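You operate a simulated robot arm through the tools that you are given. There is no shell and no other tool. Be economical: measure what you need, move in short steps, check, and stop when the job is done.

You run a simulated robot arm. Do the job below in one go: nothing can be reset, and whatever is moved stays where it is left.

TASK
Finish patches R34 and R33: one lamp shot on R34, then two on R33.
Fine: lamp by its handle, down till each glow ends; both show CURED, none OVER; lamp back on its rest. Set down upright: what you pick out, cure lamp.

It is judged by the outcome, as a careful person would: the job done as asked, and still so three seconds after it is handed in. It fails if anything else is knocked over, pushed out of place, dropped, spilled or broken.

THE ROBOT
A 6-joint arm with a two-finger parallel gripper on a trunk, on a base that drives. Base frame: it is fixed to the floor where the robot stands at the start and does not move with it; the origin is under the middle of the robot, x ahead of it, y to its left, z up; the surface under the hand at the start is at about z = 0.914. Lengths are in m, angles in rad, forces in N, time in s.
With the tool pointing down near the work surface it reaches from about 0.32 to 0.7 m from the robot's upright axis, wherever it stands. Its first joint turns from -2.897 to 2.897 rad. Places, roughly: patch bed [0.5, -0.1, 0.9]; top of the lamp rest [0.4, 0.4, 0.9]. Payload 4.1 kg.
The TCP is the grasp point between the finger pads, 0.023 m short of the fingertips. In the tool frame z runs along the fingers and y along their closing line. The gripper opens to 0.094 m. The fingers are 0.038 m wide and 0.01 m thick; the gripper's body (0.054 by 0.096 m) begins 0.039 m behind the TCP.
Orientation is told as [roll, pitch, yaw] about the base's x, y, z axes, in that order, counted from this pose: with the fingers straight down and closing along the base's y, the tool's x points along the base's -x, its y along +y and its z along -z.

THE INTERFACE
- The arm moves only by the tool drive_tool. Its argument "targets" is a list of rows, each a list of 3 entries, a list of its own where there are three numbers: the shift along the tool's x, y, z in mm, then the turn, a rotation vector about the tool's x, y, z in degrees, then the gripper command, from -1 (fully open) to 1 (shut), values between in proportion. In form: [[[dx, dy, dz], [wx, wy, wz], gripper], ...]. A call has 1 to 12 rows; each row shifts and turns the commanded pose from where the row before left it, along the tool's axes as they then stand. Rows are played at 5 a second. More than 0.05 m and 0.15 rad between two rows, or a gripper value outside its range, and nothing of the call is played. A pose out of reach is approached as far as the arm can. The call stops where the force on the tool passes 40 N (or 10 N more than at its start, if that is more) or the arm is blocked; 0.2 s more then pass. Each finger travels about 0.045 m/s and halts on what it meets, pressing with about 29 N; the grip force reading is that of the motor and also rises with nothing between the fingers. The clock runs only during rows and for 0.2 s after the last one: add rows that do not move to give the fingers time. It gives the time, the measured TCP pose, the force on the tool (base axes), the opening and the grip force at its end, in the units of the frame above (readings bear some noise), with the torque about the TCP (base axes, N m) and any sound that the robot's microphone picked up.
- Cameras (640 x 400 px; columns grow to the right, rows downward): "scene" is now at [0.018, 0.15, 1.5324]; the picture's right is [-0.21, -0.98, 0.00], its down [-0.72, 0.15, -0.68] and it looks along [0.66, -0.14, -0.74] (base axes); focal length 255 px, centre (320, 200). "wrist" rides on the gripper at [0.086, 0.016, -0.074] in the tool frame; the picture's right is [-0.18, 0.98, 0.00], its down [-0.58, -0.11, -0.81] and it looks along [-0.79, -0.15, 0.59] (tool axes); focal length 243 px, centre (320, 200). There is no depth. A picture from a camera that has moved, and an enlarged one, comes with that camera's place and axes in the base frame and with its lens.
- snapshot(camera): a new picture of that camera. The clock stands still meanwhile.
- lift_body(by): slides the trunk up (or, below 0, down) by that many m; the arm and the scene camera ride with it, the base frame stays. It gives what a move gives, with no picture.
- base_move(legs): drives the robot by 1 to 6 legs, each [ahead, turn to the left] in m and rad, along the robot's own axes; the way and the turn of a leg run together, so that a leg with both is an arc; at most 1.5 m and 3.142 rad a leg. The arm and the cameras ride along, it lands a little off, and it stops where it bumps. It gives what a move gives.
- aim_head(pan, tilt): turns the head with the scene camera to pan (to the left, within 2.705 rad either way) and tilt (down, from -0.506 to 1.204), counted from straight ahead of the robot. It gives what a move gives.
- inspect(camera, box): a new picture of the part [left, top, right, bottom] of that camera's present view, enlarged. The clock stands still meanwhile.
- job_done(): hands the job in; it is judged then, once.

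Go step by step. Nothing tells you exact positions but the pictures and the camera data: compare them with the known pose of the tool, close in by small moves and look again before you grip or let go. The budget is 120 turns and 82 pictures, counting those below and the enlarged ones. Unless the task says otherwise, let go and move clear before handing in, and close with one line.

The tools are called after ">>>" as name(argument=value, ...) on one line, values as JSON. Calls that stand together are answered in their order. drive_tool: Moves the arm, as the interface text tells. Its arguments: {"type":"object","properties":{"targets":{"type":"array","items":{"type":"array"}}},"required":["targets"]} The other tools are called the same way: lift_body (by) slides the trunk up or down; base_move (legs) drives the base; aim_head (pan, tilt) turns the head that bears the scene camera; snapshot (camera) takes a picture; inspect (camera, box) takes an enlarged picture of a part of a camera's view; job_done () hands the job in.

At the start:

```text
clock: 0.0
tool_pos: [0.4206, 0.0104, 1.1509]
tool_rot: [-0.001, 0.001, 0.001]
contact_force: [-0.1, -0.5, 0.2]
wrist_torque: [-0.03, 0.0, -0.01]
opening: 0.0943
finger_force: 0.2
trunk travel left (down, up): [-0.5, 0.09]
robot x, y, heading: [0.0019, 0.0014, -0.002]
head pan, tilt: [-0.208, 0.827]
```

scene: 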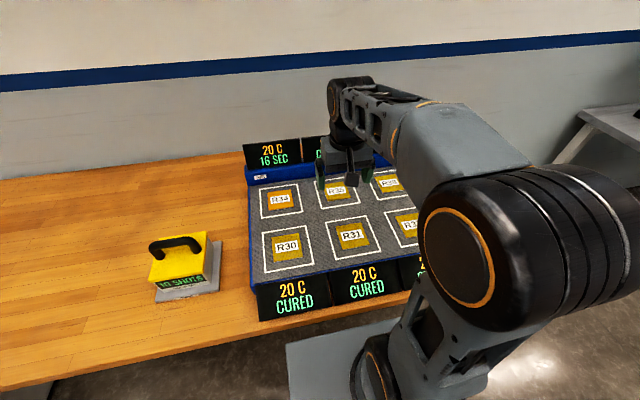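
wrist: 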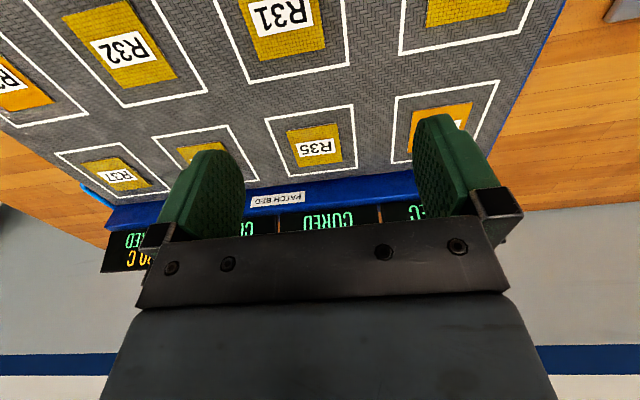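

I see the patch bed with R34 (far left) and the lamp on its rest to the left. I'll look closer at the displays and the lamp.

>>> inspect(camera="scene", box=[130, 210, 250, 310])

>>> inspect(camera="scene", box=[230, 130, 430, 320])

>>> aim_head(pan=-0.5, tilt=0.9)

>>> snapshot(camera="scene")

```text
4.00 times, centred on (190, 260) of scene
camera zoom: at [0.018, 0.15, 1.5324], right [-0.21, -0.98, 0.0], down [-0.72, 0.15, -0.68], along [0.66, -0.14, -0.74], focal length 1020 px, centre (840, -40)
```

zoom: 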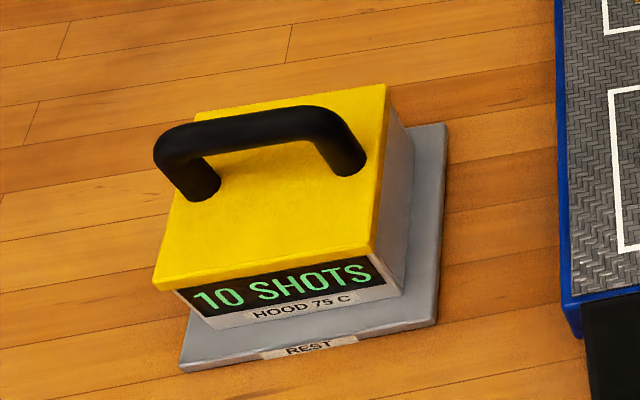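

```text
2.11 times, centred on (330, 225) of scene
camera zoom: at [0.018, 0.15, 1.5324], right [-0.21, -0.98, 0.0], down [-0.72, 0.15, -0.68], along [0.66, -0.14, -0.74], focal length 537 px, centre (299, 147)
```

zoom: 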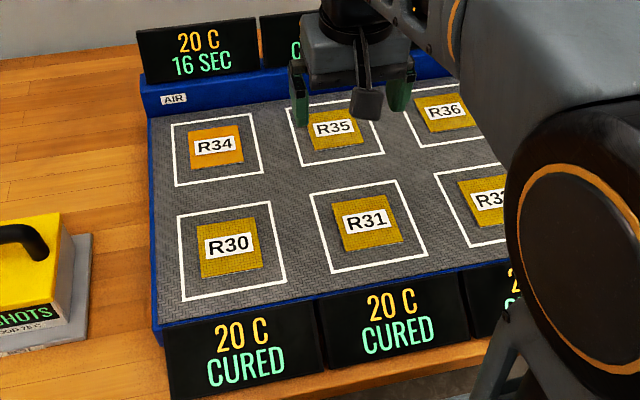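

```text
clock: 0.8
tool_pos: [0.4194, 0.0112, 1.15]
tool_rot: [0.0, 0.0, -0.001]
contact_force: [1.0, 0.7, 0.9]
wrist_torque: [0.02, -0.01, -0.02]
opening: 0.0939
finger_force: 0.1
trunk travel left (down, up): [-0.5, 0.09]
robot x, y, heading: [-0.0022, -0.0026, 0.002]
head pan, tilt: [-0.499, 0.901]
```

```text
77 pictures are left
camera scene: at [0.0067, 0.1303, 1.5267], right [-0.48, -0.88, 0.0], down [-0.69, 0.37, -0.62], along [0.55, -0.3, -0.78], focal length 255 px, centre (320, 200)
```

scene: 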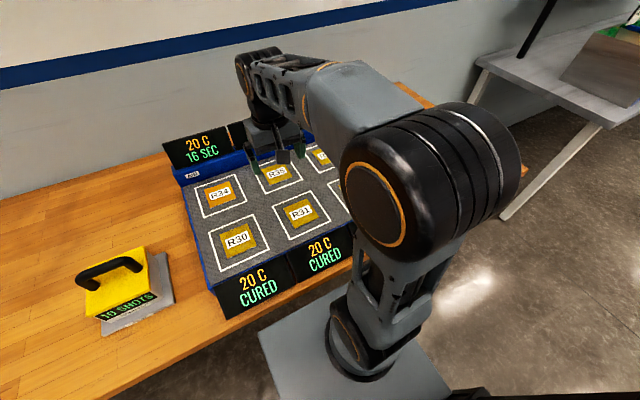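

R34 is at about (0.60, 0.16), R33 should be near (0.415, -0.41), and the lamp is at about (0.405, 0.417) with its handle along y. I'll move the arm above the lamp with a quarter turn, then look at everything.

>>> drive_tool(targets=[[[0, 40, -40], [0, 0, 0], -1], [[0, 50, 0], [0, 0, 0], -1], [[0, 50, 0], [0, 0, 0], -1], [[0, 50, 0], [0, 0, 0], -1], [[0, 50, 0], [0, 0, 0], -1], [[0, 50, 0], [0, 0, 0], -1], [[0, 50, 0], [0, 0, 0], -1], [[10, 50, 0], [0, 0, 0], -1], [[0, 10, 0], [0, 0, 0], -1]])

>>> drive_tool(targets=[[[0, 0, 0], [0, 0, -8.18], -1], [[0, 0, 0], [0, 0, -8.18], -1], [[0, 0, 0], [0, 0, -8.18], -1], [[0, 0, 0], [0, 0, -8.18], -1], [[0, 0, 0], [0, 0, -8.18], -1], [[0, 0, 0], [0, 0, -8.18], -1], [[0, 0, 0], [0, 0, -8.18], -1], [[0, 0, 0], [0, 0, -8.18], -1], [[0, 0, 0], [0, 0, -8.18], -1], [[0, 0, 0], [0, 0, -8.18], -1], [[0, 0, 0], [0, 0, -8.2], -1], [[0, 0, 0], [0, 0, 0], -1]])

>>> snapshot(camera="wrist")

>>> snapshot(camera="scene")

```text
refused: row 1 steps farther than a row can; nothing moved
```

```text
clock: 3.4
tool_pos: [0.4208, 0.0106, 1.1514]
tool_rot: [0.0, 0.001, 1.573]
contact_force: [0.0, 0.8, -0.4]
wrist_torque: [-0.01, 0.0, 0.02]
opening: 0.0938
finger_force: 0.1
trunk travel left (down, up): [-0.5, 0.09]
robot x, y, heading: [-0.0012, 0.0003, -0.001]
head pan, tilt: [-0.499, 0.901]
```

```text
76 pictures are left
camera wrist: at [0.4038, -0.0763, 1.225], right [-0.98, 0.18, 0.0], down [0.11, 0.58, 0.81], along [0.15, 0.79, -0.59], focal length 243 px, centre (320, 200)
```

wrist: 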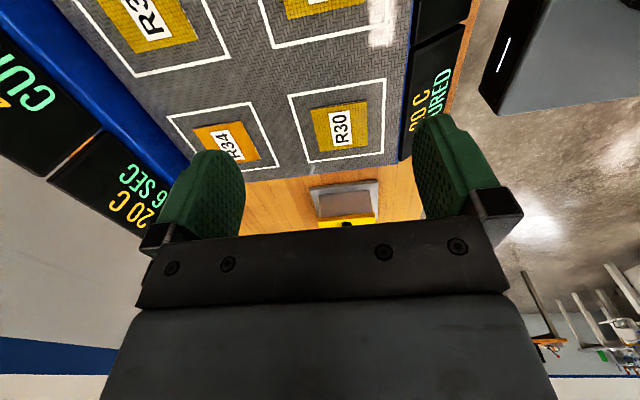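

```text
75 pictures are left
camera scene: at [0.0067, 0.1302, 1.5267], right [-0.48, -0.88, 0.0], down [-0.69, 0.38, -0.62], along [0.55, -0.3, -0.78], focal length 255 px, centre (320, 200)
```

scene: 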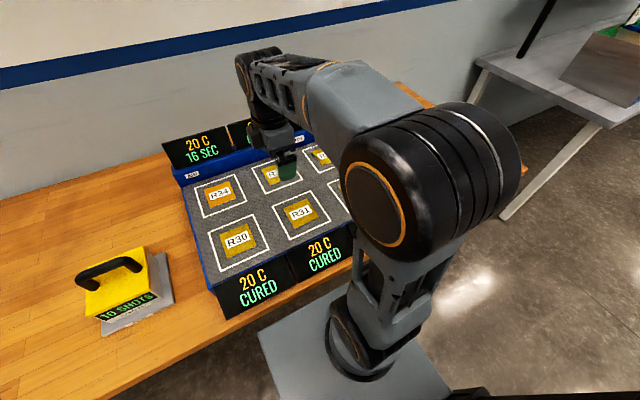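

Yaw is now 90°, so tool x is base -y and tool y is base -x. I'll slide toward the lamp.

>>> drive_tool(targets=[[[-45, 0, 0], [0, 0, 0], -1], [[-45, 0, 0], [0, 0, 0], -1], [[-45, 0, 0], [0, 0, 0], -1], [[-45, 0, 0], [0, 0, 0], -1], [[-45, 0, 0], [0, 0, 0], -1], [[-45, 0, 0], [0, 0, 0], -1], [[-45, 15, 0], [0, 0, 0], -1], [[0, 0, 0], [0, 0, 0], -1]])

>>> snapshot(camera="wrist")

>>> snapshot(camera="scene")

```text
clock: 5.2
tool_pos: [0.4048, 0.3281, 1.1488]
tool_rot: [0.0, -0.001, 1.571]
contact_force: [-0.1, -0.1, -0.1]
wrist_torque: [-0.03, 0.0, -0.01]
opening: 0.0939
finger_force: 0.1
trunk travel left (down, up): [-0.5, 0.09]
robot x, y, heading: [0.0002, 0.006, 0.003]
head pan, tilt: [-0.499, 0.901]
```

```text
74 pictures are left
camera wrist: at [0.3885, 0.241, 1.2232], right [-0.98, 0.18, 0.0], down [0.11, 0.58, 0.81], along [0.15, 0.79, -0.59], focal length 243 px, centre (320, 200)
```

wrist: 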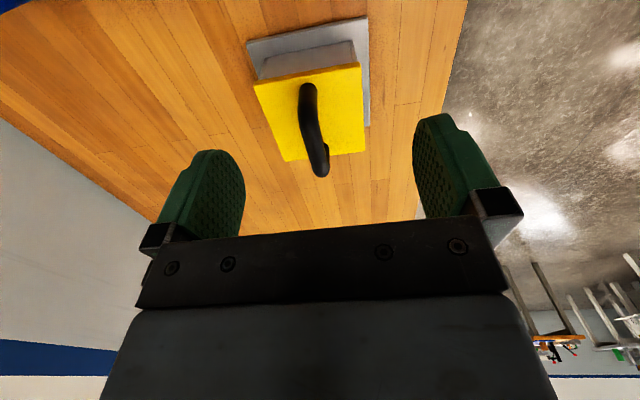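

```text
73 pictures are left
camera scene: at [0.0066, 0.1305, 1.5267], right [-0.48, -0.88, 0.0], down [-0.69, 0.38, -0.62], along [0.55, -0.3, -0.78], focal length 255 px, centre (320, 200)
```

scene: 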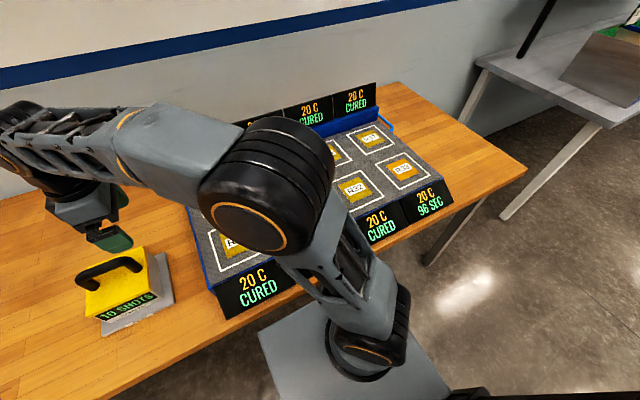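

>>> inspect(camera="scene", box=[330, 80, 470, 230])

>>> inspect(camera="wrist", box=[230, 0, 390, 200])

>>> inspect(camera="scene", box=[70, 220, 190, 340])

```text
2.67 times, centred on (400, 155) of scene
camera zoom: at [0.0066, 0.1305, 1.5267], right [-0.48, -0.88, 0.0], down [-0.69, 0.38, -0.62], along [0.55, -0.3, -0.78], focal length 680 px, centre (107, 320)
```

zoom: 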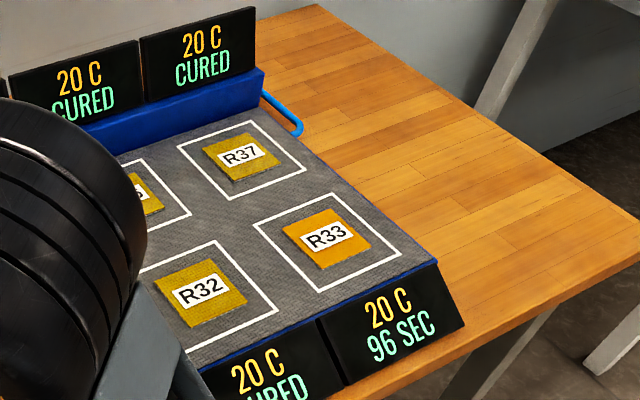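

```text
2.00 times, centred on (310, 100) of wrist
camera zoom: at [0.3885, 0.241, 1.2232], right [-0.98, 0.18, 0.0], down [0.11, 0.58, 0.81], along [0.15, 0.79, -0.59], focal length 485 px, centre (340, 400)
```

zoom: 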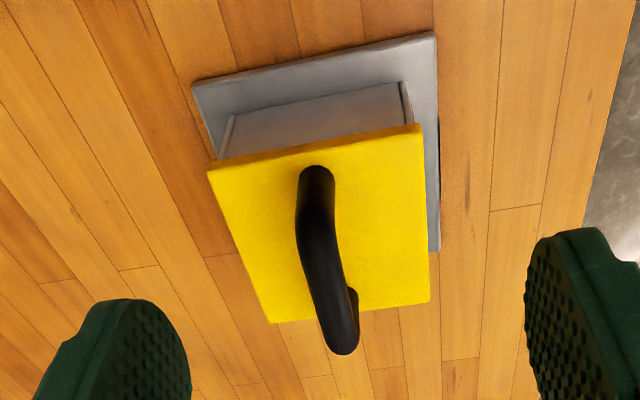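

```text
3.33 times, centred on (130, 280) of scene
camera zoom: at [0.0066, 0.1305, 1.5267], right [-0.48, -0.88, 0.0], down [-0.69, 0.38, -0.62], along [0.55, -0.3, -0.78], focal length 850 px, centre (953, -67)
```

zoom: 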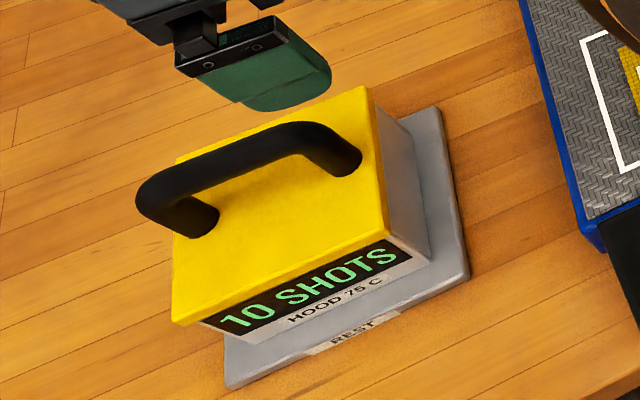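

Triangulating gives the handle bar along y at about x=0.43, y centre 0.438, z≈0.998. I'll move above it and check.

>>> drive_tool(targets=[[[-40, -9, 0], [0, 0, 0], -1], [[-40, -9, 0], [0, 0, 0], -1], [[-30, -7, 10], [0, 0, 0], -1], [[0, 0, 40], [0, 0, 0], -1], [[0, 0, 39], [0, 0, 0], -1], [[0, 0, 0], [0, 0, 0], -1]])

>>> snapshot(camera="wrist")

>>> inspect(camera="scene", box=[50, 180, 210, 340])

```text
clock: 6.6
tool_pos: [0.4285, 0.4369, 1.0592]
tool_rot: [0.001, 0.0, 1.571]
contact_force: [0.0, -0.4, 1.1]
wrist_torque: [-0.04, 0.05, 0.01]
opening: 0.0942
finger_force: 0.1
trunk travel left (down, up): [-0.5, 0.09]
robot x, y, heading: [-0.0011, 0.0003, 0.005]
head pan, tilt: [-0.499, 0.901]
```

```text
69 pictures are left
camera wrist: at [0.4137, 0.3506, 1.1341], right [-0.98, 0.18, 0.0], down [0.11, 0.58, 0.81], along [0.15, 0.79, -0.59], focal length 243 px, centre (320, 200)
```

wrist: 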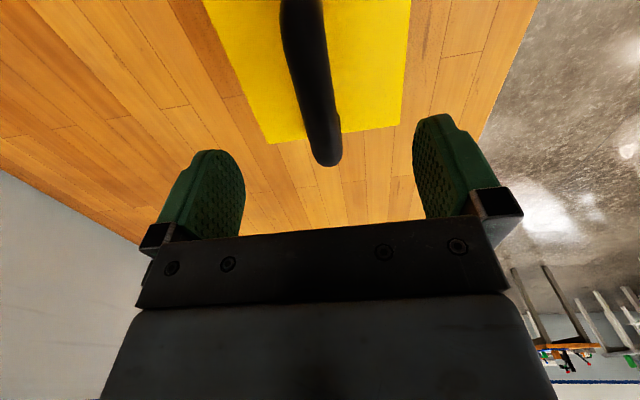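

```text
2.50 times, centred on (130, 260) of scene
camera zoom: at [0.0068, 0.1306, 1.5267], right [-0.48, -0.88, 0.0], down [-0.69, 0.38, -0.62], along [0.55, -0.3, -0.78], focal length 637 px, centre (795, 50)
```

zoom: 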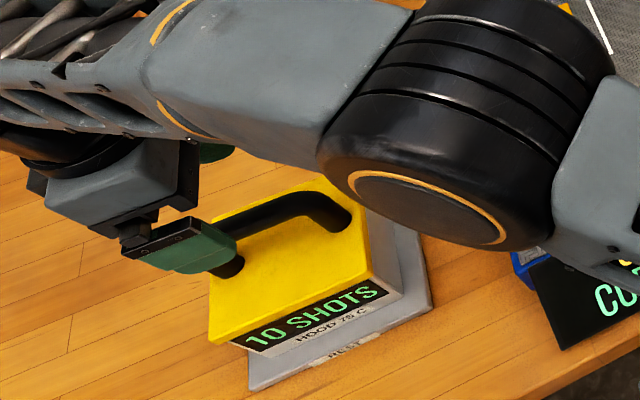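

The handle bar lies centred between the fingers and spans y 0.385–0.48. I'll lower onto it and check before closing.

>>> drive_tool(targets=[[[4, -2, 20], [0, 0, 0], -1], [[0, 0, 20], [0, 0, 0], -1], [[0, 0, 20], [0, 0, 0], -1], [[0, 0, 0], [0, 0, 0], -1]])

>>> snapshot(camera="wrist")

>>> inspect(camera="scene", box=[50, 180, 210, 340])

```text
clock: 7.6
tool_pos: [0.4317, 0.434, 1.0011]
tool_rot: [0.001, 0.0, 1.571]
contact_force: [0.5, -0.8, 0.1]
wrist_torque: [0.02, 0.0, -0.04]
opening: 0.0942
finger_force: 0.1
trunk travel left (down, up): [-0.5, 0.09]
robot x, y, heading: [0.0003, -0.0003, 0.003]
head pan, tilt: [-0.499, 0.901]
```

```text
67 pictures are left
camera wrist: at [0.4161, 0.3464, 1.0759], right [-0.98, 0.18, 0.0], down [0.11, 0.58, 0.81], along [0.15, 0.79, -0.59], focal length 243 px, centre (320, 200)
```

wrist: 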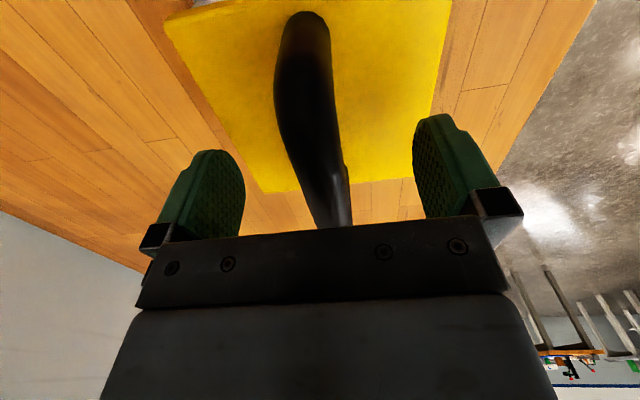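

```text
2.50 times, centred on (130, 260) of scene
camera zoom: at [0.0067, 0.1304, 1.5267], right [-0.48, -0.88, 0.0], down [-0.69, 0.38, -0.62], along [0.55, -0.3, -0.78], focal length 637 px, centre (795, 50)
```

zoom: 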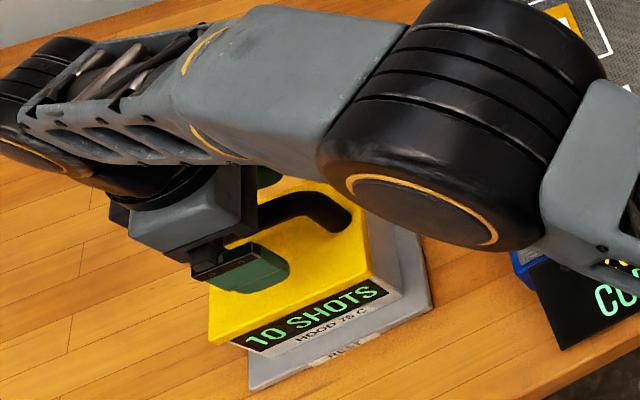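

The bar sits between the pads. I'll go 4 mm lower and close.

>>> drive_tool(targets=[[[0, 0, 4], [0, 0, 0], -1], [[0, 0, 0], [0, 0, 0], 1], [[0, 0, 0], [0, 0, 0], 1], [[0, 0, 0], [0, 0, 0], 1], [[0, 0, 0], [0, 0, 0], 1], [[0, 0, 0], [0, 0, 0], 1], [[0, 0, 0], [0, 0, 0], 1], [[0, 0, 0], [0, 0, 0], 1]])

>>> snapshot(camera="wrist")

```text
clock: 9.4
tool_pos: [0.4331, 0.4328, 0.9985]
tool_rot: [0.0, 0.0, 1.57]
contact_force: [-1.3, -0.7, 0.1]
wrist_torque: [-0.04, 0.02, 0.05]
opening: 0.0217
finger_force: 28.8
trunk travel left (down, up): [-0.5, 0.09]
robot x, y, heading: [0.0027, 0.0012, -0.001]
head pan, tilt: [-0.499, 0.901]
```

```text
65 pictures are left
camera wrist: at [0.4155, 0.346, 1.0724], right [-0.98, 0.18, 0.0], down [0.11, 0.58, 0.81], along [0.15, 0.79, -0.59], focal length 243 px, centre (320, 200)
```

wrist: 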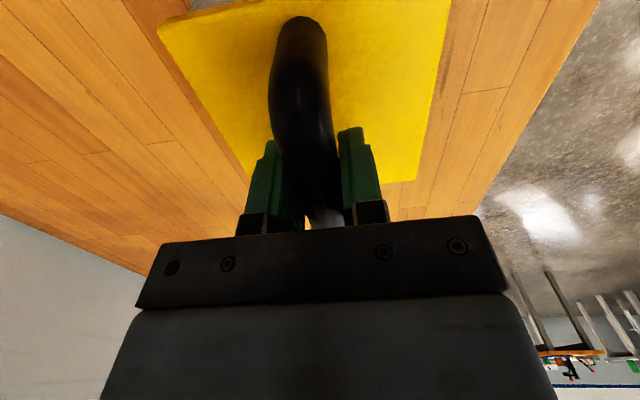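

Gripped with a 22 mm opening. I'll lift gently and check the weight and tilt.

>>> drive_tool(targets=[[[0, 0, -5], [0, 0, 0], 1], [[0, 0, -10], [0, 0, 0], 1], [[0, 0, -20], [0, 0, 0], 1], [[0, 0, -30], [0, 0, 0], 1], [[0, 0, -35], [0, 0, 0], 1], [[0, 0, 0], [0, 0, 0], 1]])

>>> snapshot(camera="scene")

>>> snapshot(camera="wrist")

```text
clock: 10.8
tool_pos: [0.4327, 0.4349, 1.0959]
tool_rot: [-0.002, 0.001, 1.571]
contact_force: [-0.9, 0.6, -5.9]
wrist_torque: [-0.02, -0.05, 0.01]
opening: 0.0213
finger_force: 28.6
trunk travel left (down, up): [-0.5, 0.09]
robot x, y, heading: [0.0016, 0.0037, 0.003]
head pan, tilt: [-0.499, 0.901]
```

```text
64 pictures are left
camera scene: at [0.007, 0.1308, 1.5267], right [-0.48, -0.88, 0.0], down [-0.69, 0.37, -0.62], along [0.55, -0.3, -0.78], focal length 255 px, centre (320, 200)
```

scene: 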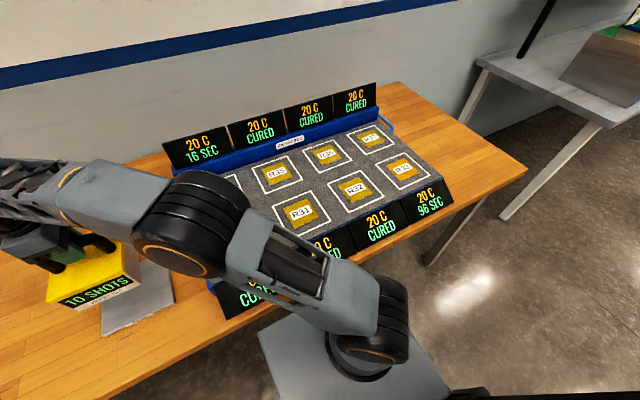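

```text
63 pictures are left
camera wrist: at [0.4159, 0.3471, 1.1703], right [-0.98, 0.18, 0.0], down [0.11, 0.58, 0.81], along [0.15, 0.79, -0.59], focal length 243 px, centre (320, 200)
```

wrist: 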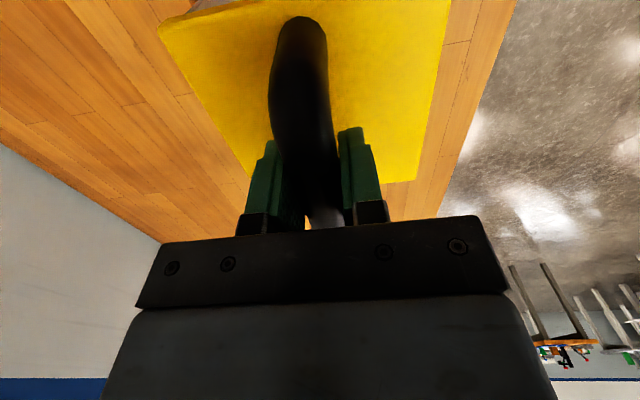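

The lamp hangs level, with its centre at the TCP within a few mm. R34's centre is at about (0.600, 0.160), so I'll carry the lamp above it and look.

>>> drive_tool(targets=[[[27, -17, 0], [0, 0, 0], 1], [[27, -17, 0], [0, 0, 0], 1], [[27, -17, 0], [0, 0, 0], 1], [[27, -17, 0], [0, 0, 0], 1], [[27, -17, 0], [0, 0, 0], 1], [[27, -17, 0], [0, 0, 0], 1], [[27, -17, 0], [0, 0, 0], 1], [[27, -17, 0], [0, 0, 0], 1], [[27, -16, 0], [0, 0, 0], 1], [[30, -16, 0], [0, 0, 0], 1], [[0, 0, 0], [0, 0, 0], 1]])

>>> aim_head(pan=-0.2, tilt=0.8)

>>> snapshot(camera="scene")

>>> snapshot(camera="wrist")

```text
clock: 13.2
tool_pos: [0.6007, 0.1591, 1.0974]
tool_rot: [0.001, -0.001, 1.571]
contact_force: [-0.7, -0.8, -4.8]
wrist_torque: [0.01, -0.07, 0.0]
opening: 0.0216
finger_force: 28.8
trunk travel left (down, up): [-0.5, 0.09]
robot x, y, heading: [0.0006, -0.0017, -0.0]
head pan, tilt: [-0.499, 0.901]
```

```text
clock: 14.0
tool_pos: [0.5994, 0.1599, 1.0957]
tool_rot: [0.001, -0.002, 1.572]
contact_force: [0.6, -0.6, -5.4]
wrist_torque: [-0.01, 0.01, 0.0]
opening: 0.0219
finger_force: 29.2
trunk travel left (down, up): [-0.5, 0.09]
robot x, y, heading: [0.0033, 0.0, 0.001]
head pan, tilt: [-0.201, 0.799]
```

```text
62 pictures are left
camera scene: at [0.02, 0.1504, 1.5346], right [-0.2, -0.98, 0.0], down [-0.7, 0.14, -0.7], along [0.68, -0.14, -0.72], focal length 255 px, centre (320, 200)
```

scene: 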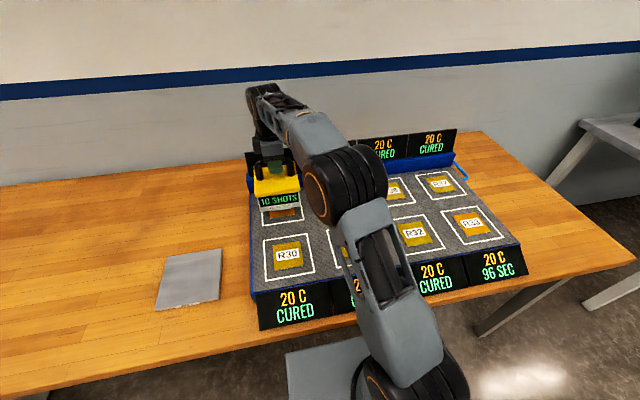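

```text
61 pictures are left
camera wrist: at [0.5844, 0.0727, 1.171], right [-0.98, 0.18, 0.0], down [0.11, 0.58, 0.81], along [0.15, 0.79, -0.59], focal length 243 px, centre (320, 200)
```

wrist: 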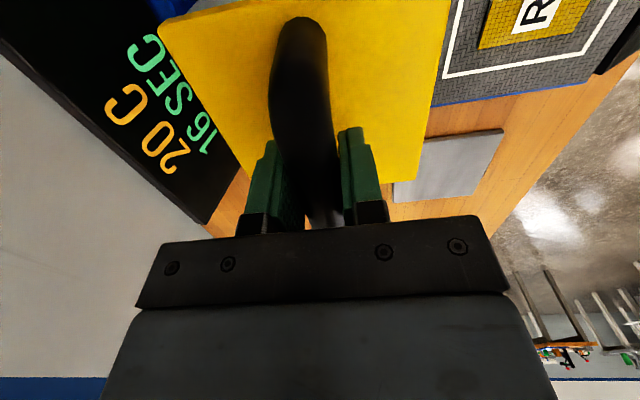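

The wrist camera can read R34's display (16 SEC). I'll lower part way and check the alignment.

>>> drive_tool(targets=[[[0, 0, 20], [0, 0, 0], 1], [[0, 0, 20], [0, 0, 0], 1], [[0, 0, 10], [0, 0, 0], 1], [[0, 0, 0], [0, 0, 0], 1]])

>>> inspect(camera="scene", box=[235, 150, 335, 300])

```text
clock: 15.0
tool_pos: [0.6019, 0.1586, 1.0477]
tool_rot: [-0.001, 0.0, 1.57]
contact_force: [-0.3, 0.0, -6.5]
wrist_torque: [-0.02, 0.0, 0.02]
opening: 0.0217
finger_force: 28.8
trunk travel left (down, up): [-0.5, 0.09]
robot x, y, heading: [0.0018, -0.0017, 0.0]
head pan, tilt: [-0.201, 0.799]
```

```text
2.67 times, centred on (285, 225) of scene
camera zoom: at [0.02, 0.1505, 1.5346], right [-0.2, -0.98, 0.0], down [-0.7, 0.14, -0.7], along [0.68, -0.14, -0.72], focal length 680 px, centre (413, 133)
```

zoom: 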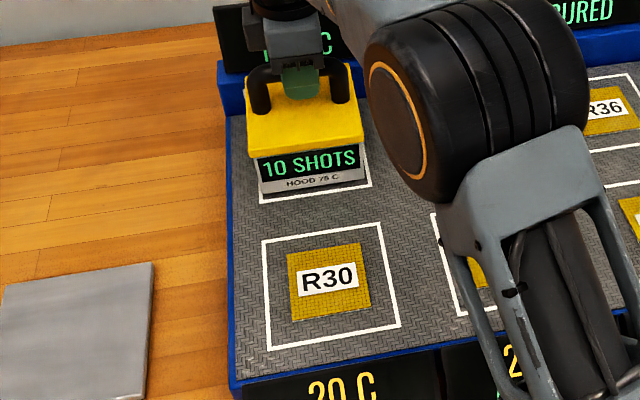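

Alignment looks good to within about 5 mm. I'll lower some more and check the x gap just before contact.

>>> drive_tool(targets=[[[0, 0, 6], [0, 0, 0], 1], [[0, 0, 6], [0, 0, 0], 1], [[0, 0, 0], [0, 0, 0], 1]])

>>> inspect(camera="scene", box=[245, 160, 309, 240])

```text
clock: 15.8
tool_pos: [0.6018, 0.1589, 1.0402]
tool_rot: [-0.009, -0.003, 1.571]
contact_force: [5.8, 0.5, 23.2]
wrist_torque: [-0.04, -0.03, 0.08]
opening: 0.0217
finger_force: 29.3
trunk travel left (down, up): [-0.5, 0.09]
robot x, y, heading: [-0.0007, 0.0004, -0.001]
head pan, tilt: [-0.201, 0.799]
```

```text
5.00 times, centred on (277, 200) of scene
camera zoom: at [0.0182, 0.1497, 1.5352], right [-0.2, -0.98, 0.0], down [-0.7, 0.14, -0.7], along [0.68, -0.14, -0.72], focal length 1274 px, centre (535, 200)
```

zoom: 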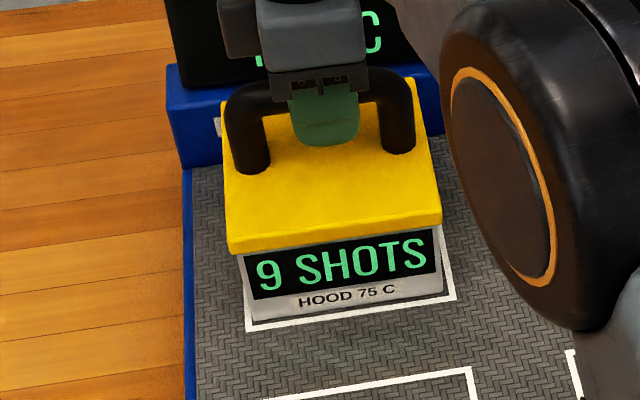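

Contact: the lamp reads 9 SHOTS, so the shot has started with the hood inside the white square. I'll hold still and watch the display.

>>> drive_tool(targets=[[[0, 0, 0], [0, 0, 0], 1], [[0, 0, 0], [0, 0, 0], 1], [[0, 0, 0], [0, 0, 0], 1], [[0, 0, 0], [0, 0, 0], 1], [[0, 0, 0], [0, 0, 0], 1]])

>>> snapshot(camera="wrist")

>>> snapshot(camera="scene")

```text
clock: 17.0
tool_pos: [0.5999, 0.1585, 1.0353]
tool_rot: [-0.003, 0.0, 1.572]
contact_force: [9.6, -0.8, 21.9]
wrist_torque: [0.02, 0.03, -0.07]
opening: 0.0215
finger_force: 29.1
trunk travel left (down, up): [-0.5, 0.09]
robot x, y, heading: [0.0025, 0.0027, -0.004]
head pan, tilt: [-0.201, 0.799]
```

```text
58 pictures are left
camera wrist: at [0.584, 0.0718, 1.1111], right [-0.98, 0.18, 0.0], down [0.11, 0.58, 0.81], along [0.15, 0.79, -0.59], focal length 243 px, centre (320, 200)
```

wrist: 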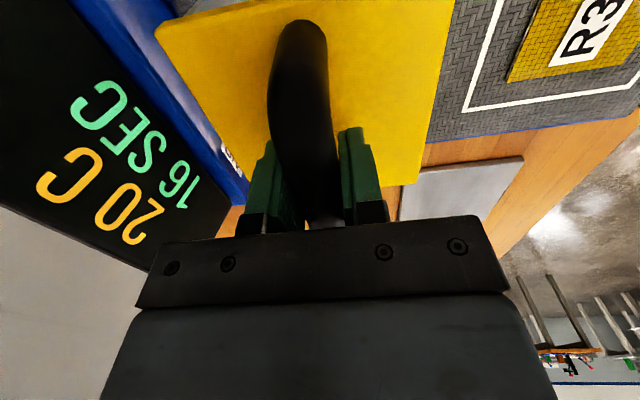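

```text
57 pictures are left
camera scene: at [0.0189, 0.1498, 1.5348], right [-0.2, -0.98, 0.0], down [-0.7, 0.14, -0.7], along [0.68, -0.14, -0.72], focal length 255 px, centre (320, 200)
```

scene: 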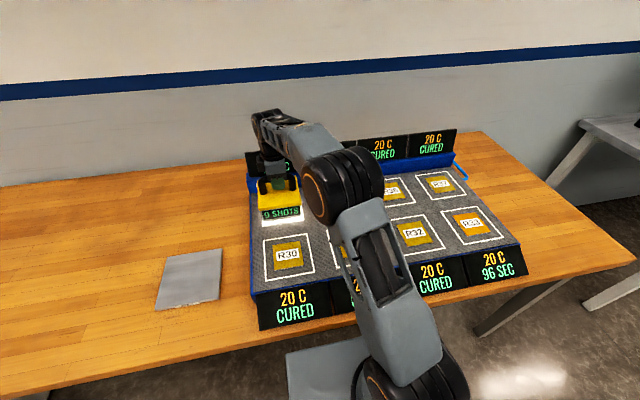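

A glow shows under the hood's front edge. I'll wait with the lamp held down.

>>> drive_tool(targets=[[[0, 0, 0], [0, 0, 0], 1], [[0, 0, 0], [0, 0, 0], 1], [[0, 0, 0], [0, 0, 0], 1], [[0, 0, 0], [0, 0, 0], 1], [[0, 0, 0], [0, 0, 0], 1], [[0, 0, 0], [0, 0, 0], 1], [[0, 0, 0], [0, 0, 0], 1], [[0, 0, 0], [0, 0, 0], 1], [[0, 0, 0], [0, 0, 0], 1], [[0, 0, 0], [0, 0, 0], 1], [[0, 0, 0], [0, 0, 0], 1], [[0, 0, 0], [0, 0, 0], 1]])

>>> inspect(camera="scene", box=[245, 160, 309, 240])

>>> inspect(camera="wrist", box=[0, 0, 320, 260])

```text
clock: 19.6
tool_pos: [0.6007, 0.1582, 1.0362]
tool_rot: [-0.003, -0.001, 1.569]
contact_force: [9.8, -0.3, 20.6]
wrist_torque: [-0.02, 0.03, -0.02]
opening: 0.0213
finger_force: 29.2
trunk travel left (down, up): [-0.5, 0.09]
robot x, y, heading: [-0.0001, 0.0064, -0.0]
head pan, tilt: [-0.201, 0.799]
```

```text
5.00 times, centred on (277, 200) of scene
camera zoom: at [0.0189, 0.1497, 1.5348], right [-0.2, -0.98, 0.0], down [-0.7, 0.14, -0.7], along [0.68, -0.14, -0.72], focal length 1274 px, centre (535, 200)
```

zoom: 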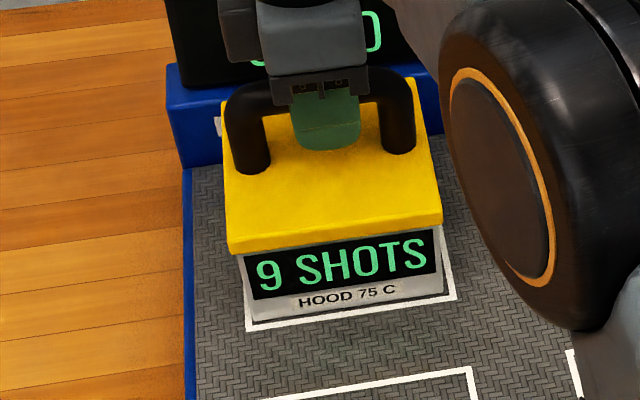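

```text
1.54 times, centred on (160, 130) of wrist
camera zoom: at [0.584, 0.0718, 1.1109], right [-0.98, 0.18, 0.0], down [0.11, 0.58, 0.81], along [0.15, 0.79, -0.59], focal length 373 px, centre (566, 308)
```

zoom: 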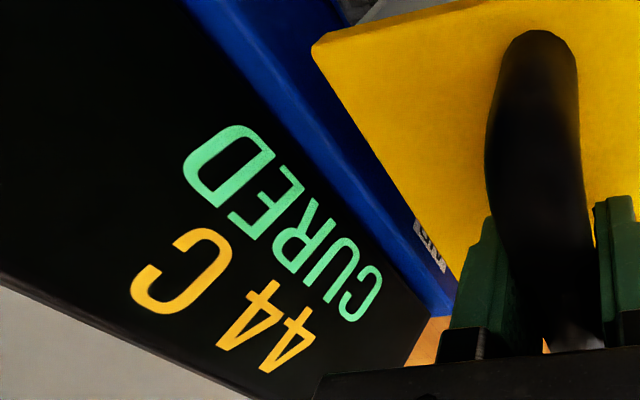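

R34 shows CURED at 44 C and the glow has ended. I'll lift promptly and carry the lamp over the bed to R33 at about (0.417, -0.413).

>>> drive_tool(targets=[[[0, 0, -15], [0, 0, 0], 1], [[0, 0, -25], [0, 0, 0], 1], [[0, 0, -25], [0, 0, 0], 1], [[38, 12, 0], [0, 0, 0], 1], [[38, 12, 0], [0, 0, 0], 1], [[38, 12, 0], [0, 0, 0], 1], [[38, 12, 0], [0, 0, 0], 1], [[38, 12, 0], [0, 0, 0], 1], [[38, 12, 0], [0, 0, 0], 1], [[38, 12, 0], [0, 0, 0], 1], [[38, 12, 0], [0, 0, 0], 1], [[38, 12, 0], [0, 0, 0], 1]])

>>> drive_tool(targets=[[[38, 12, 0], [0, 0, 0], 1], [[38, 12, 0], [0, 0, 0], 1], [[38, 12, 0], [0, 0, 0], 1], [[38, 12, 0], [0, 0, 0], 1], [[30, 12, 0], [0, 0, 0], 1], [[11, 2, 0], [0, 0, 0], 1], [[0, 0, 0], [0, 0, 0], 1]])

>>> snapshot(camera="wrist")

>>> snapshot(camera="scene")

```text
clock: 22.2
tool_pos: [0.4902, -0.1852, 1.0995]
tool_rot: [-0.001, -0.001, 1.569]
contact_force: [0.3, 0.0, -5.1]
wrist_torque: [-0.02, -0.01, 0.01]
opening: 0.0216
finger_force: 29.1
trunk travel left (down, up): [-0.5, 0.09]
robot x, y, heading: [-0.0016, -0.0008, 0.0]
head pan, tilt: [-0.201, 0.799]
```

```text
clock: 23.8
tool_pos: [0.43, -0.3761, 1.1007]
tool_rot: [-0.002, 0.0, 1.57]
contact_force: [1.2, -0.2, -5.0]
wrist_torque: [-0.01, -0.01, -0.02]
opening: 0.0216
finger_force: 29.6
trunk travel left (down, up): [-0.5, 0.09]
robot x, y, heading: [-0.0015, -0.0011, 0.003]
head pan, tilt: [-0.201, 0.799]
```

```text
54 pictures are left
camera wrist: at [0.4137, -0.4631, 1.1758], right [-0.98, 0.18, 0.0], down [0.11, 0.58, 0.81], along [0.15, 0.79, -0.59], focal length 243 px, centre (320, 200)
```

wrist: 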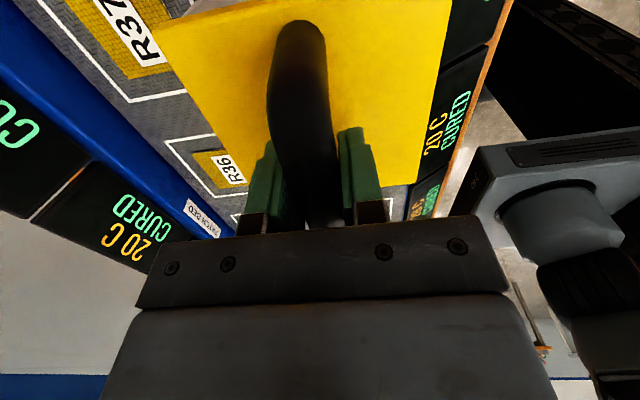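

```text
53 pictures are left
camera scene: at [0.0199, 0.1499, 1.5347], right [-0.2, -0.98, 0.0], down [-0.7, 0.14, -0.7], along [0.68, -0.14, -0.72], focal length 255 px, centre (320, 200)
```

scene: 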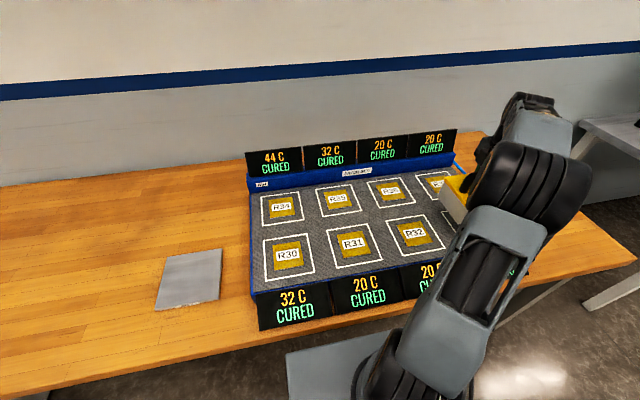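

Note that R34's neighbours R35 and R30 warmed to 32 C, so heat builds up with each shot. I'll finish positioning over R33.

>>> drive_tool(targets=[[[20, 6, 0], [0, 0, 0], 1], [[18, 6, 0], [0, 0, 0], 1], [[0, 0, 15], [0, 0, 0], 1], [[0, 0, 15], [0, 0, 0], 1], [[0, 0, 0], [0, 0, 0], 1], [[0, 0, 0], [0, 0, 0], 1]])

>>> aim_head(pan=-0.7, tilt=0.8)

>>> snapshot(camera="wrist")

>>> snapshot(camera="scene")

```text
clock: 25.2
tool_pos: [0.4185, -0.4128, 1.0701]
tool_rot: [-0.001, -0.001, 1.572]
contact_force: [0.4, -0.7, -6.2]
wrist_torque: [-0.02, -0.01, 0.0]
opening: 0.0213
finger_force: 29.4
trunk travel left (down, up): [-0.5, 0.09]
robot x, y, heading: [-0.0025, -0.0004, -0.005]
head pan, tilt: [-0.201, 0.799]
```

```text
clock: 26.1
tool_pos: [0.4186, -0.4139, 1.0699]
tool_rot: [0.001, 0.0, 1.57]
contact_force: [0.1, 0.2, -5.3]
wrist_torque: [-0.01, 0.01, -0.01]
opening: 0.0213
finger_force: 29.1
trunk travel left (down, up): [-0.5, 0.09]
robot x, y, heading: [-0.0014, -0.0001, -0.001]
head pan, tilt: [-0.7, 0.799]
```

```text
52 pictures are left
camera wrist: at [0.4024, -0.5005, 1.1439], right [-0.98, 0.18, 0.0], down [0.11, 0.58, 0.81], along [0.15, 0.79, -0.59], focal length 243 px, centre (320, 200)
```

wrist: 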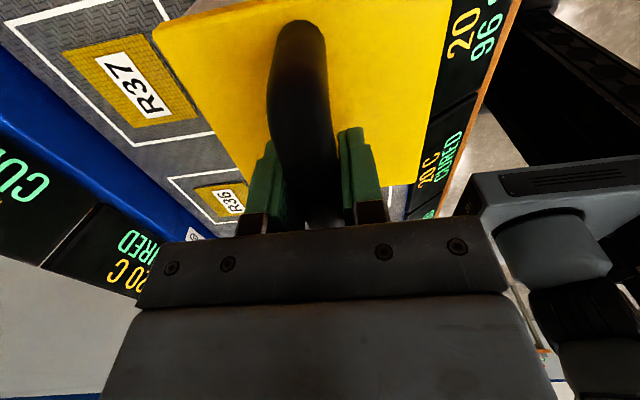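

```text
51 pictures are left
camera scene: at [0.0025, 0.1139, 1.5347], right [-0.64, -0.77, 0.0], down [-0.55, 0.46, -0.7], along [0.53, -0.45, -0.72], focal length 255 px, centre (320, 200)
```

scene: 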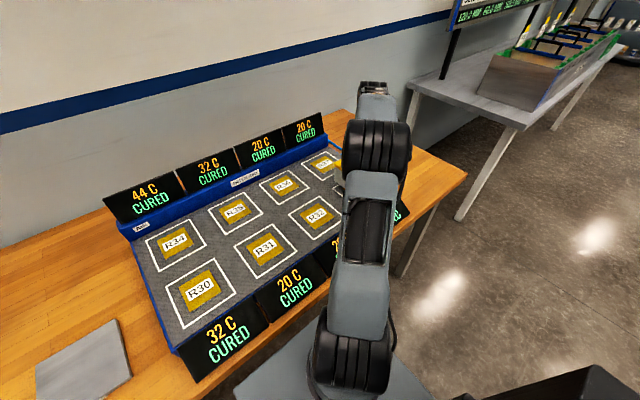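

R33's display is readable in the wrist view. A sign over the other table may hold limits, so I'll read it first.

>>> inspect(camera="scene", box=[440, 0, 560, 60])

>>> inspect(camera="wrist", box=[390, 0, 530, 100])

>>> inspect(camera="wrist", box=[0, 0, 260, 220])

```text
5.33 times, centred on (500, 30) of scene
camera zoom: at [0.0025, 0.1139, 1.5347], right [-0.64, -0.77, 0.0], down [-0.55, 0.46, -0.7], along [0.53, -0.45, -0.72], focal length 1359 px, centre (-640, 1107)
```

zoom: 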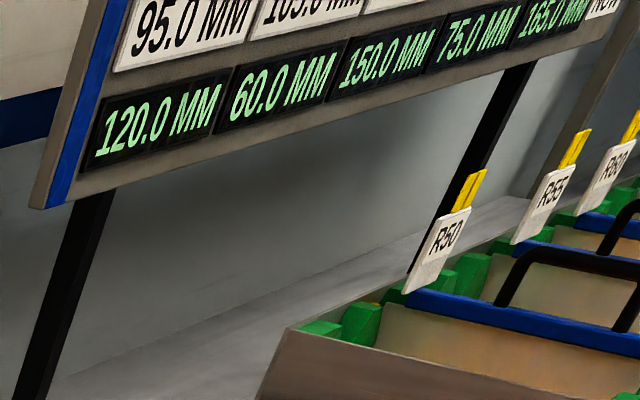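

```text
4.00 times, centred on (460, 50) of wrist
camera zoom: at [0.4024, -0.5005, 1.1439], right [-0.98, 0.18, 0.0], down [0.11, 0.58, 0.81], along [0.15, 0.79, -0.59], focal length 970 px, centre (-240, 800)
```

zoom: 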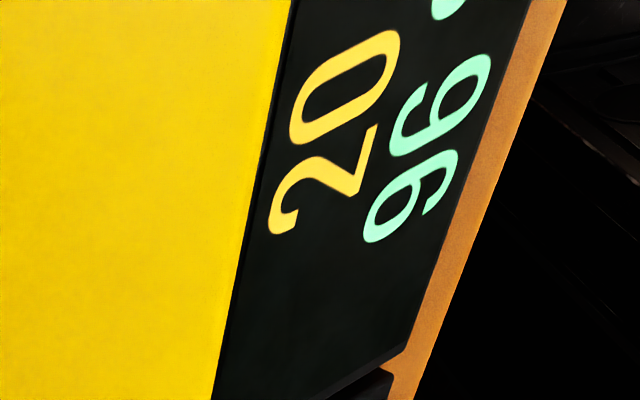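

```text
1.82 times, centred on (130, 110) of wrist
camera zoom: at [0.4024, -0.5005, 1.1439], right [-0.98, 0.18, 0.0], down [0.11, 0.58, 0.81], along [0.15, 0.79, -0.59], focal length 441 px, centre (666, 364)
```

zoom: 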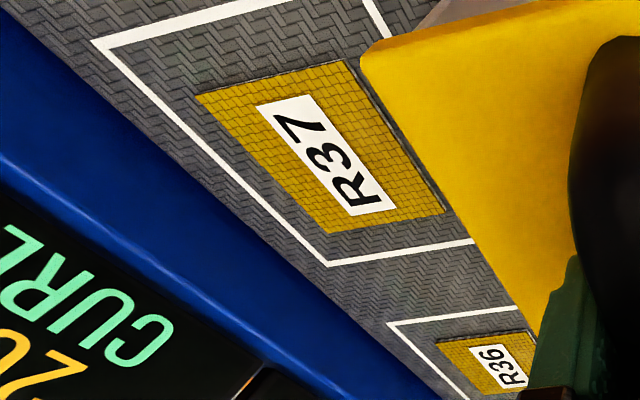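

The grid check puts R33 at about (0.417, -0.412), and the TCP is on it within 2 mm. I'll press down for the first shot.

>>> drive_tool(targets=[[[0, 0, 15], [0, 0, 0], 1], [[0, 0, 10], [0, 0, 0], 1], [[0, 0, 5], [0, 0, 0], 1], [[0, 0, 4], [0, 0, 0], 1], [[0, 0, 0], [0, 0, 0], 1]])

>>> snapshot(camera="wrist")

```text
clock: 27.3
tool_pos: [0.4183, -0.4135, 1.0364]
tool_rot: [-0.002, 0.001, 1.57]
contact_force: [1.9, 0.4, 0.9]
wrist_torque: [0.27, 0.19, -0.04]
opening: 0.0215
finger_force: 29.2
trunk travel left (down, up): [-0.5, 0.09]
robot x, y, heading: [-0.0035, 0.0027, 0.007]
head pan, tilt: [-0.7, 0.799]
```

```text
47 pictures are left
camera wrist: at [0.4024, -0.5002, 1.1115], right [-0.98, 0.18, 0.0], down [0.11, 0.58, 0.81], along [0.15, 0.79, -0.59], focal length 243 px, centre (320, 200)
```

wrist: 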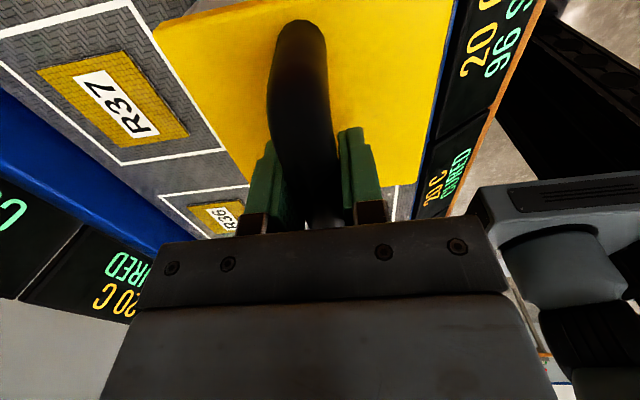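

The lamp is just touching. I'll press 3 mm more so it seats firmly.

>>> drive_tool(targets=[[[0, 0, 2], [0, 0, 0], 1], [[0, 0, 1], [0, 0, 0], 1], [[0, 0, 0], [0, 0, 0], 1]])

>>> snapshot(camera="wrist")

>>> snapshot(camera="scene")

```text
clock: 28.1
tool_pos: [0.4194, -0.4125, 1.0359]
tool_rot: [-0.003, 0.005, 1.57]
contact_force: [8.0, -0.6, 22.1]
wrist_torque: [0.26, 0.0, -0.2]
opening: 0.0216
finger_force: 29.1
trunk travel left (down, up): [-0.5, 0.09]
robot x, y, heading: [0.0007, 0.0022, -0.003]
head pan, tilt: [-0.7, 0.799]
```

```text
46 pictures are left
camera wrist: at [0.4023, -0.5, 1.111], right [-0.98, 0.18, 0.0], down [0.11, 0.59, 0.8], along [0.15, 0.79, -0.59], focal length 243 px, centre (320, 200)
```

wrist: 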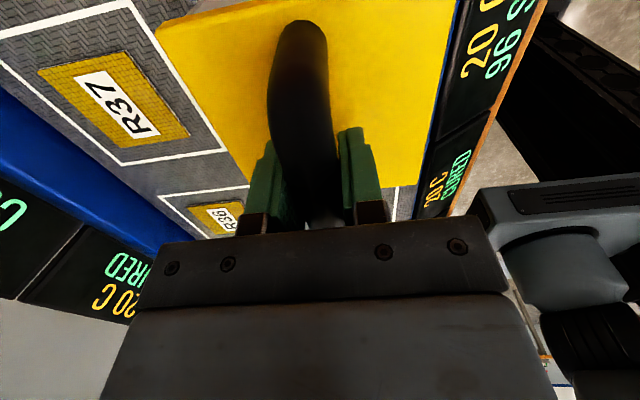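

```text
45 pictures are left
camera scene: at [0.0018, 0.1156, 1.5348], right [-0.64, -0.77, 0.0], down [-0.55, 0.46, -0.7], along [0.53, -0.45, -0.72], focal length 255 px, centre (320, 200)
```

scene: 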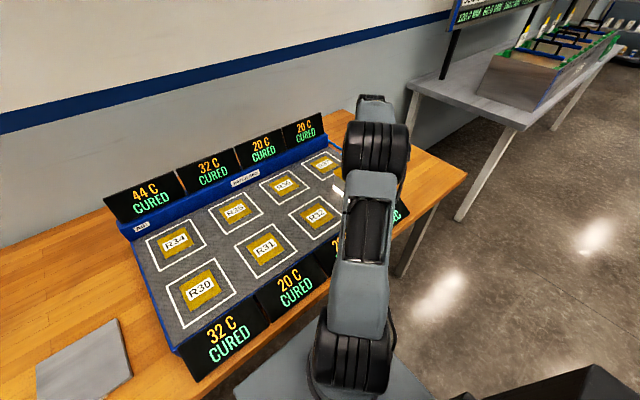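

Firm contact now, and a glow shows at the hood's edge. I'll hold.

>>> drive_tool(targets=[[[0, 0, 0], [0, 0, 0], 1], [[0, 0, 0], [0, 0, 0], 1], [[0, 0, 0], [0, 0, 0], 1], [[0, 0, 0], [0, 0, 0], 1], [[0, 0, 0], [0, 0, 0], 1], [[0, 0, 0], [0, 0, 0], 1], [[0, 0, 0], [0, 0, 0], 1], [[0, 0, 0], [0, 0, 0], 1], [[0, 0, 0], [0, 0, 0], 1], [[0, 0, 0], [0, 0, 0], 1], [[0, 0, 0], [0, 0, 0], 1], [[0, 0, 0], [0, 0, 0], 1]])

>>> inspect(camera="wrist", box=[390, 0, 590, 220])

>>> inspect(camera="scene", box=[280, 110, 430, 250])

```text
clock: 30.7
tool_pos: [0.4173, -0.4121, 1.0344]
tool_rot: [-0.001, 0.003, 1.57]
contact_force: [9.9, -0.7, 22.0]
wrist_torque: [-0.09, 0.08, -0.02]
opening: 0.0214
finger_force: 29.2
trunk travel left (down, up): [-0.5, 0.09]
robot x, y, heading: [0.0047, 0.0008, 0.001]
head pan, tilt: [-0.7, 0.799]
```

```text
1.82 times, centred on (490, 110) of wrist
camera zoom: at [0.4018, -0.5, 1.1091], right [-0.98, 0.18, 0.0], down [0.11, 0.58, 0.81], along [0.15, 0.79, -0.59], focal length 441 px, centre (11, 364)
```

zoom: 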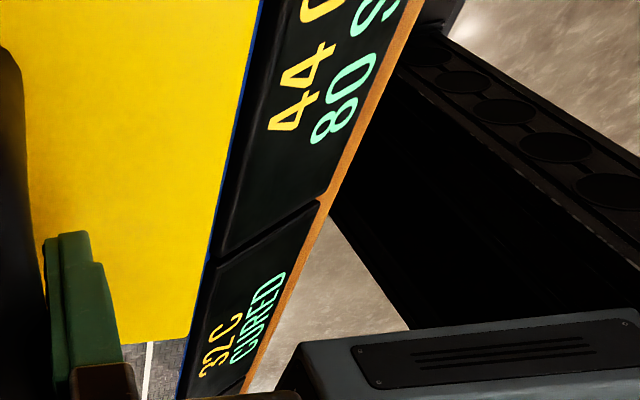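

```text
2.86 times, centred on (355, 180) of scene
camera zoom: at [0.002, 0.1156, 1.5346], right [-0.64, -0.77, 0.0], down [-0.55, 0.46, -0.7], along [0.53, -0.45, -0.72], focal length 728 px, centre (220, 257)
```

zoom: 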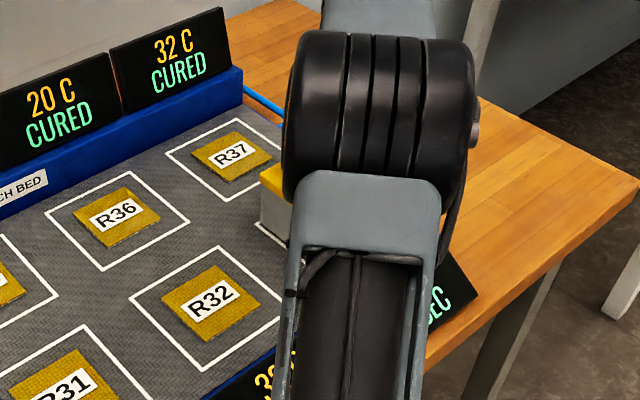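

First shot done: R33 went from 96 to 80 SEC at 44 C. I'll lift a little and see how the counter and temperature behave.

>>> drive_tool(targets=[[[0, 0, -10], [0, 0, 0], 1], [[0, 0, -20], [0, 0, 0], 1], [[0, 0, 0], [0, 0, 0], 1], [[0, 0, 0], [0, 0, 0], 1], [[0, 0, 0], [0, 0, 0], 1]])

>>> inspect(camera="wrist", box=[390, 0, 590, 220])

>>> snapshot(camera="scene")

```text
clock: 31.9
tool_pos: [0.4185, -0.4142, 1.0633]
tool_rot: [0.001, 0.0, 1.571]
contact_force: [0.3, 0.0, -5.7]
wrist_torque: [-0.03, 0.01, 0.0]
opening: 0.0216
finger_force: 28.9
trunk travel left (down, up): [-0.5, 0.09]
robot x, y, heading: [-0.0003, -0.0001, 0.001]
head pan, tilt: [-0.7, 0.799]
```

```text
1.82 times, centred on (490, 110) of wrist
camera zoom: at [0.4024, -0.5012, 1.1377], right [-0.98, 0.18, 0.0], down [0.11, 0.58, 0.81], along [0.15, 0.79, -0.59], focal length 441 px, centre (11, 364)
```

zoom: 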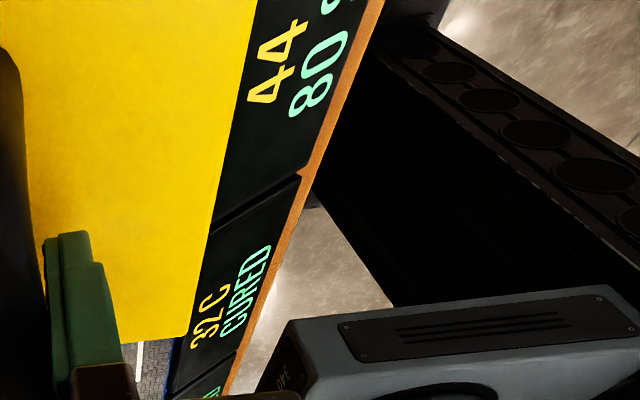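

```text
41 pictures are left
camera scene: at [0.0024, 0.1139, 1.5347], right [-0.64, -0.77, 0.0], down [-0.55, 0.46, -0.7], along [0.53, -0.45, -0.72], focal length 255 px, centre (320, 200)
```

scene: 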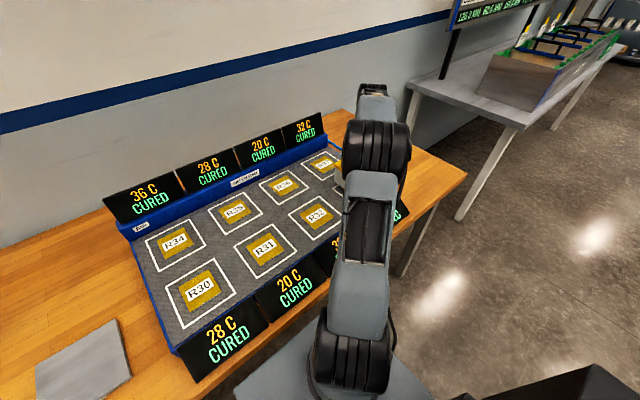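

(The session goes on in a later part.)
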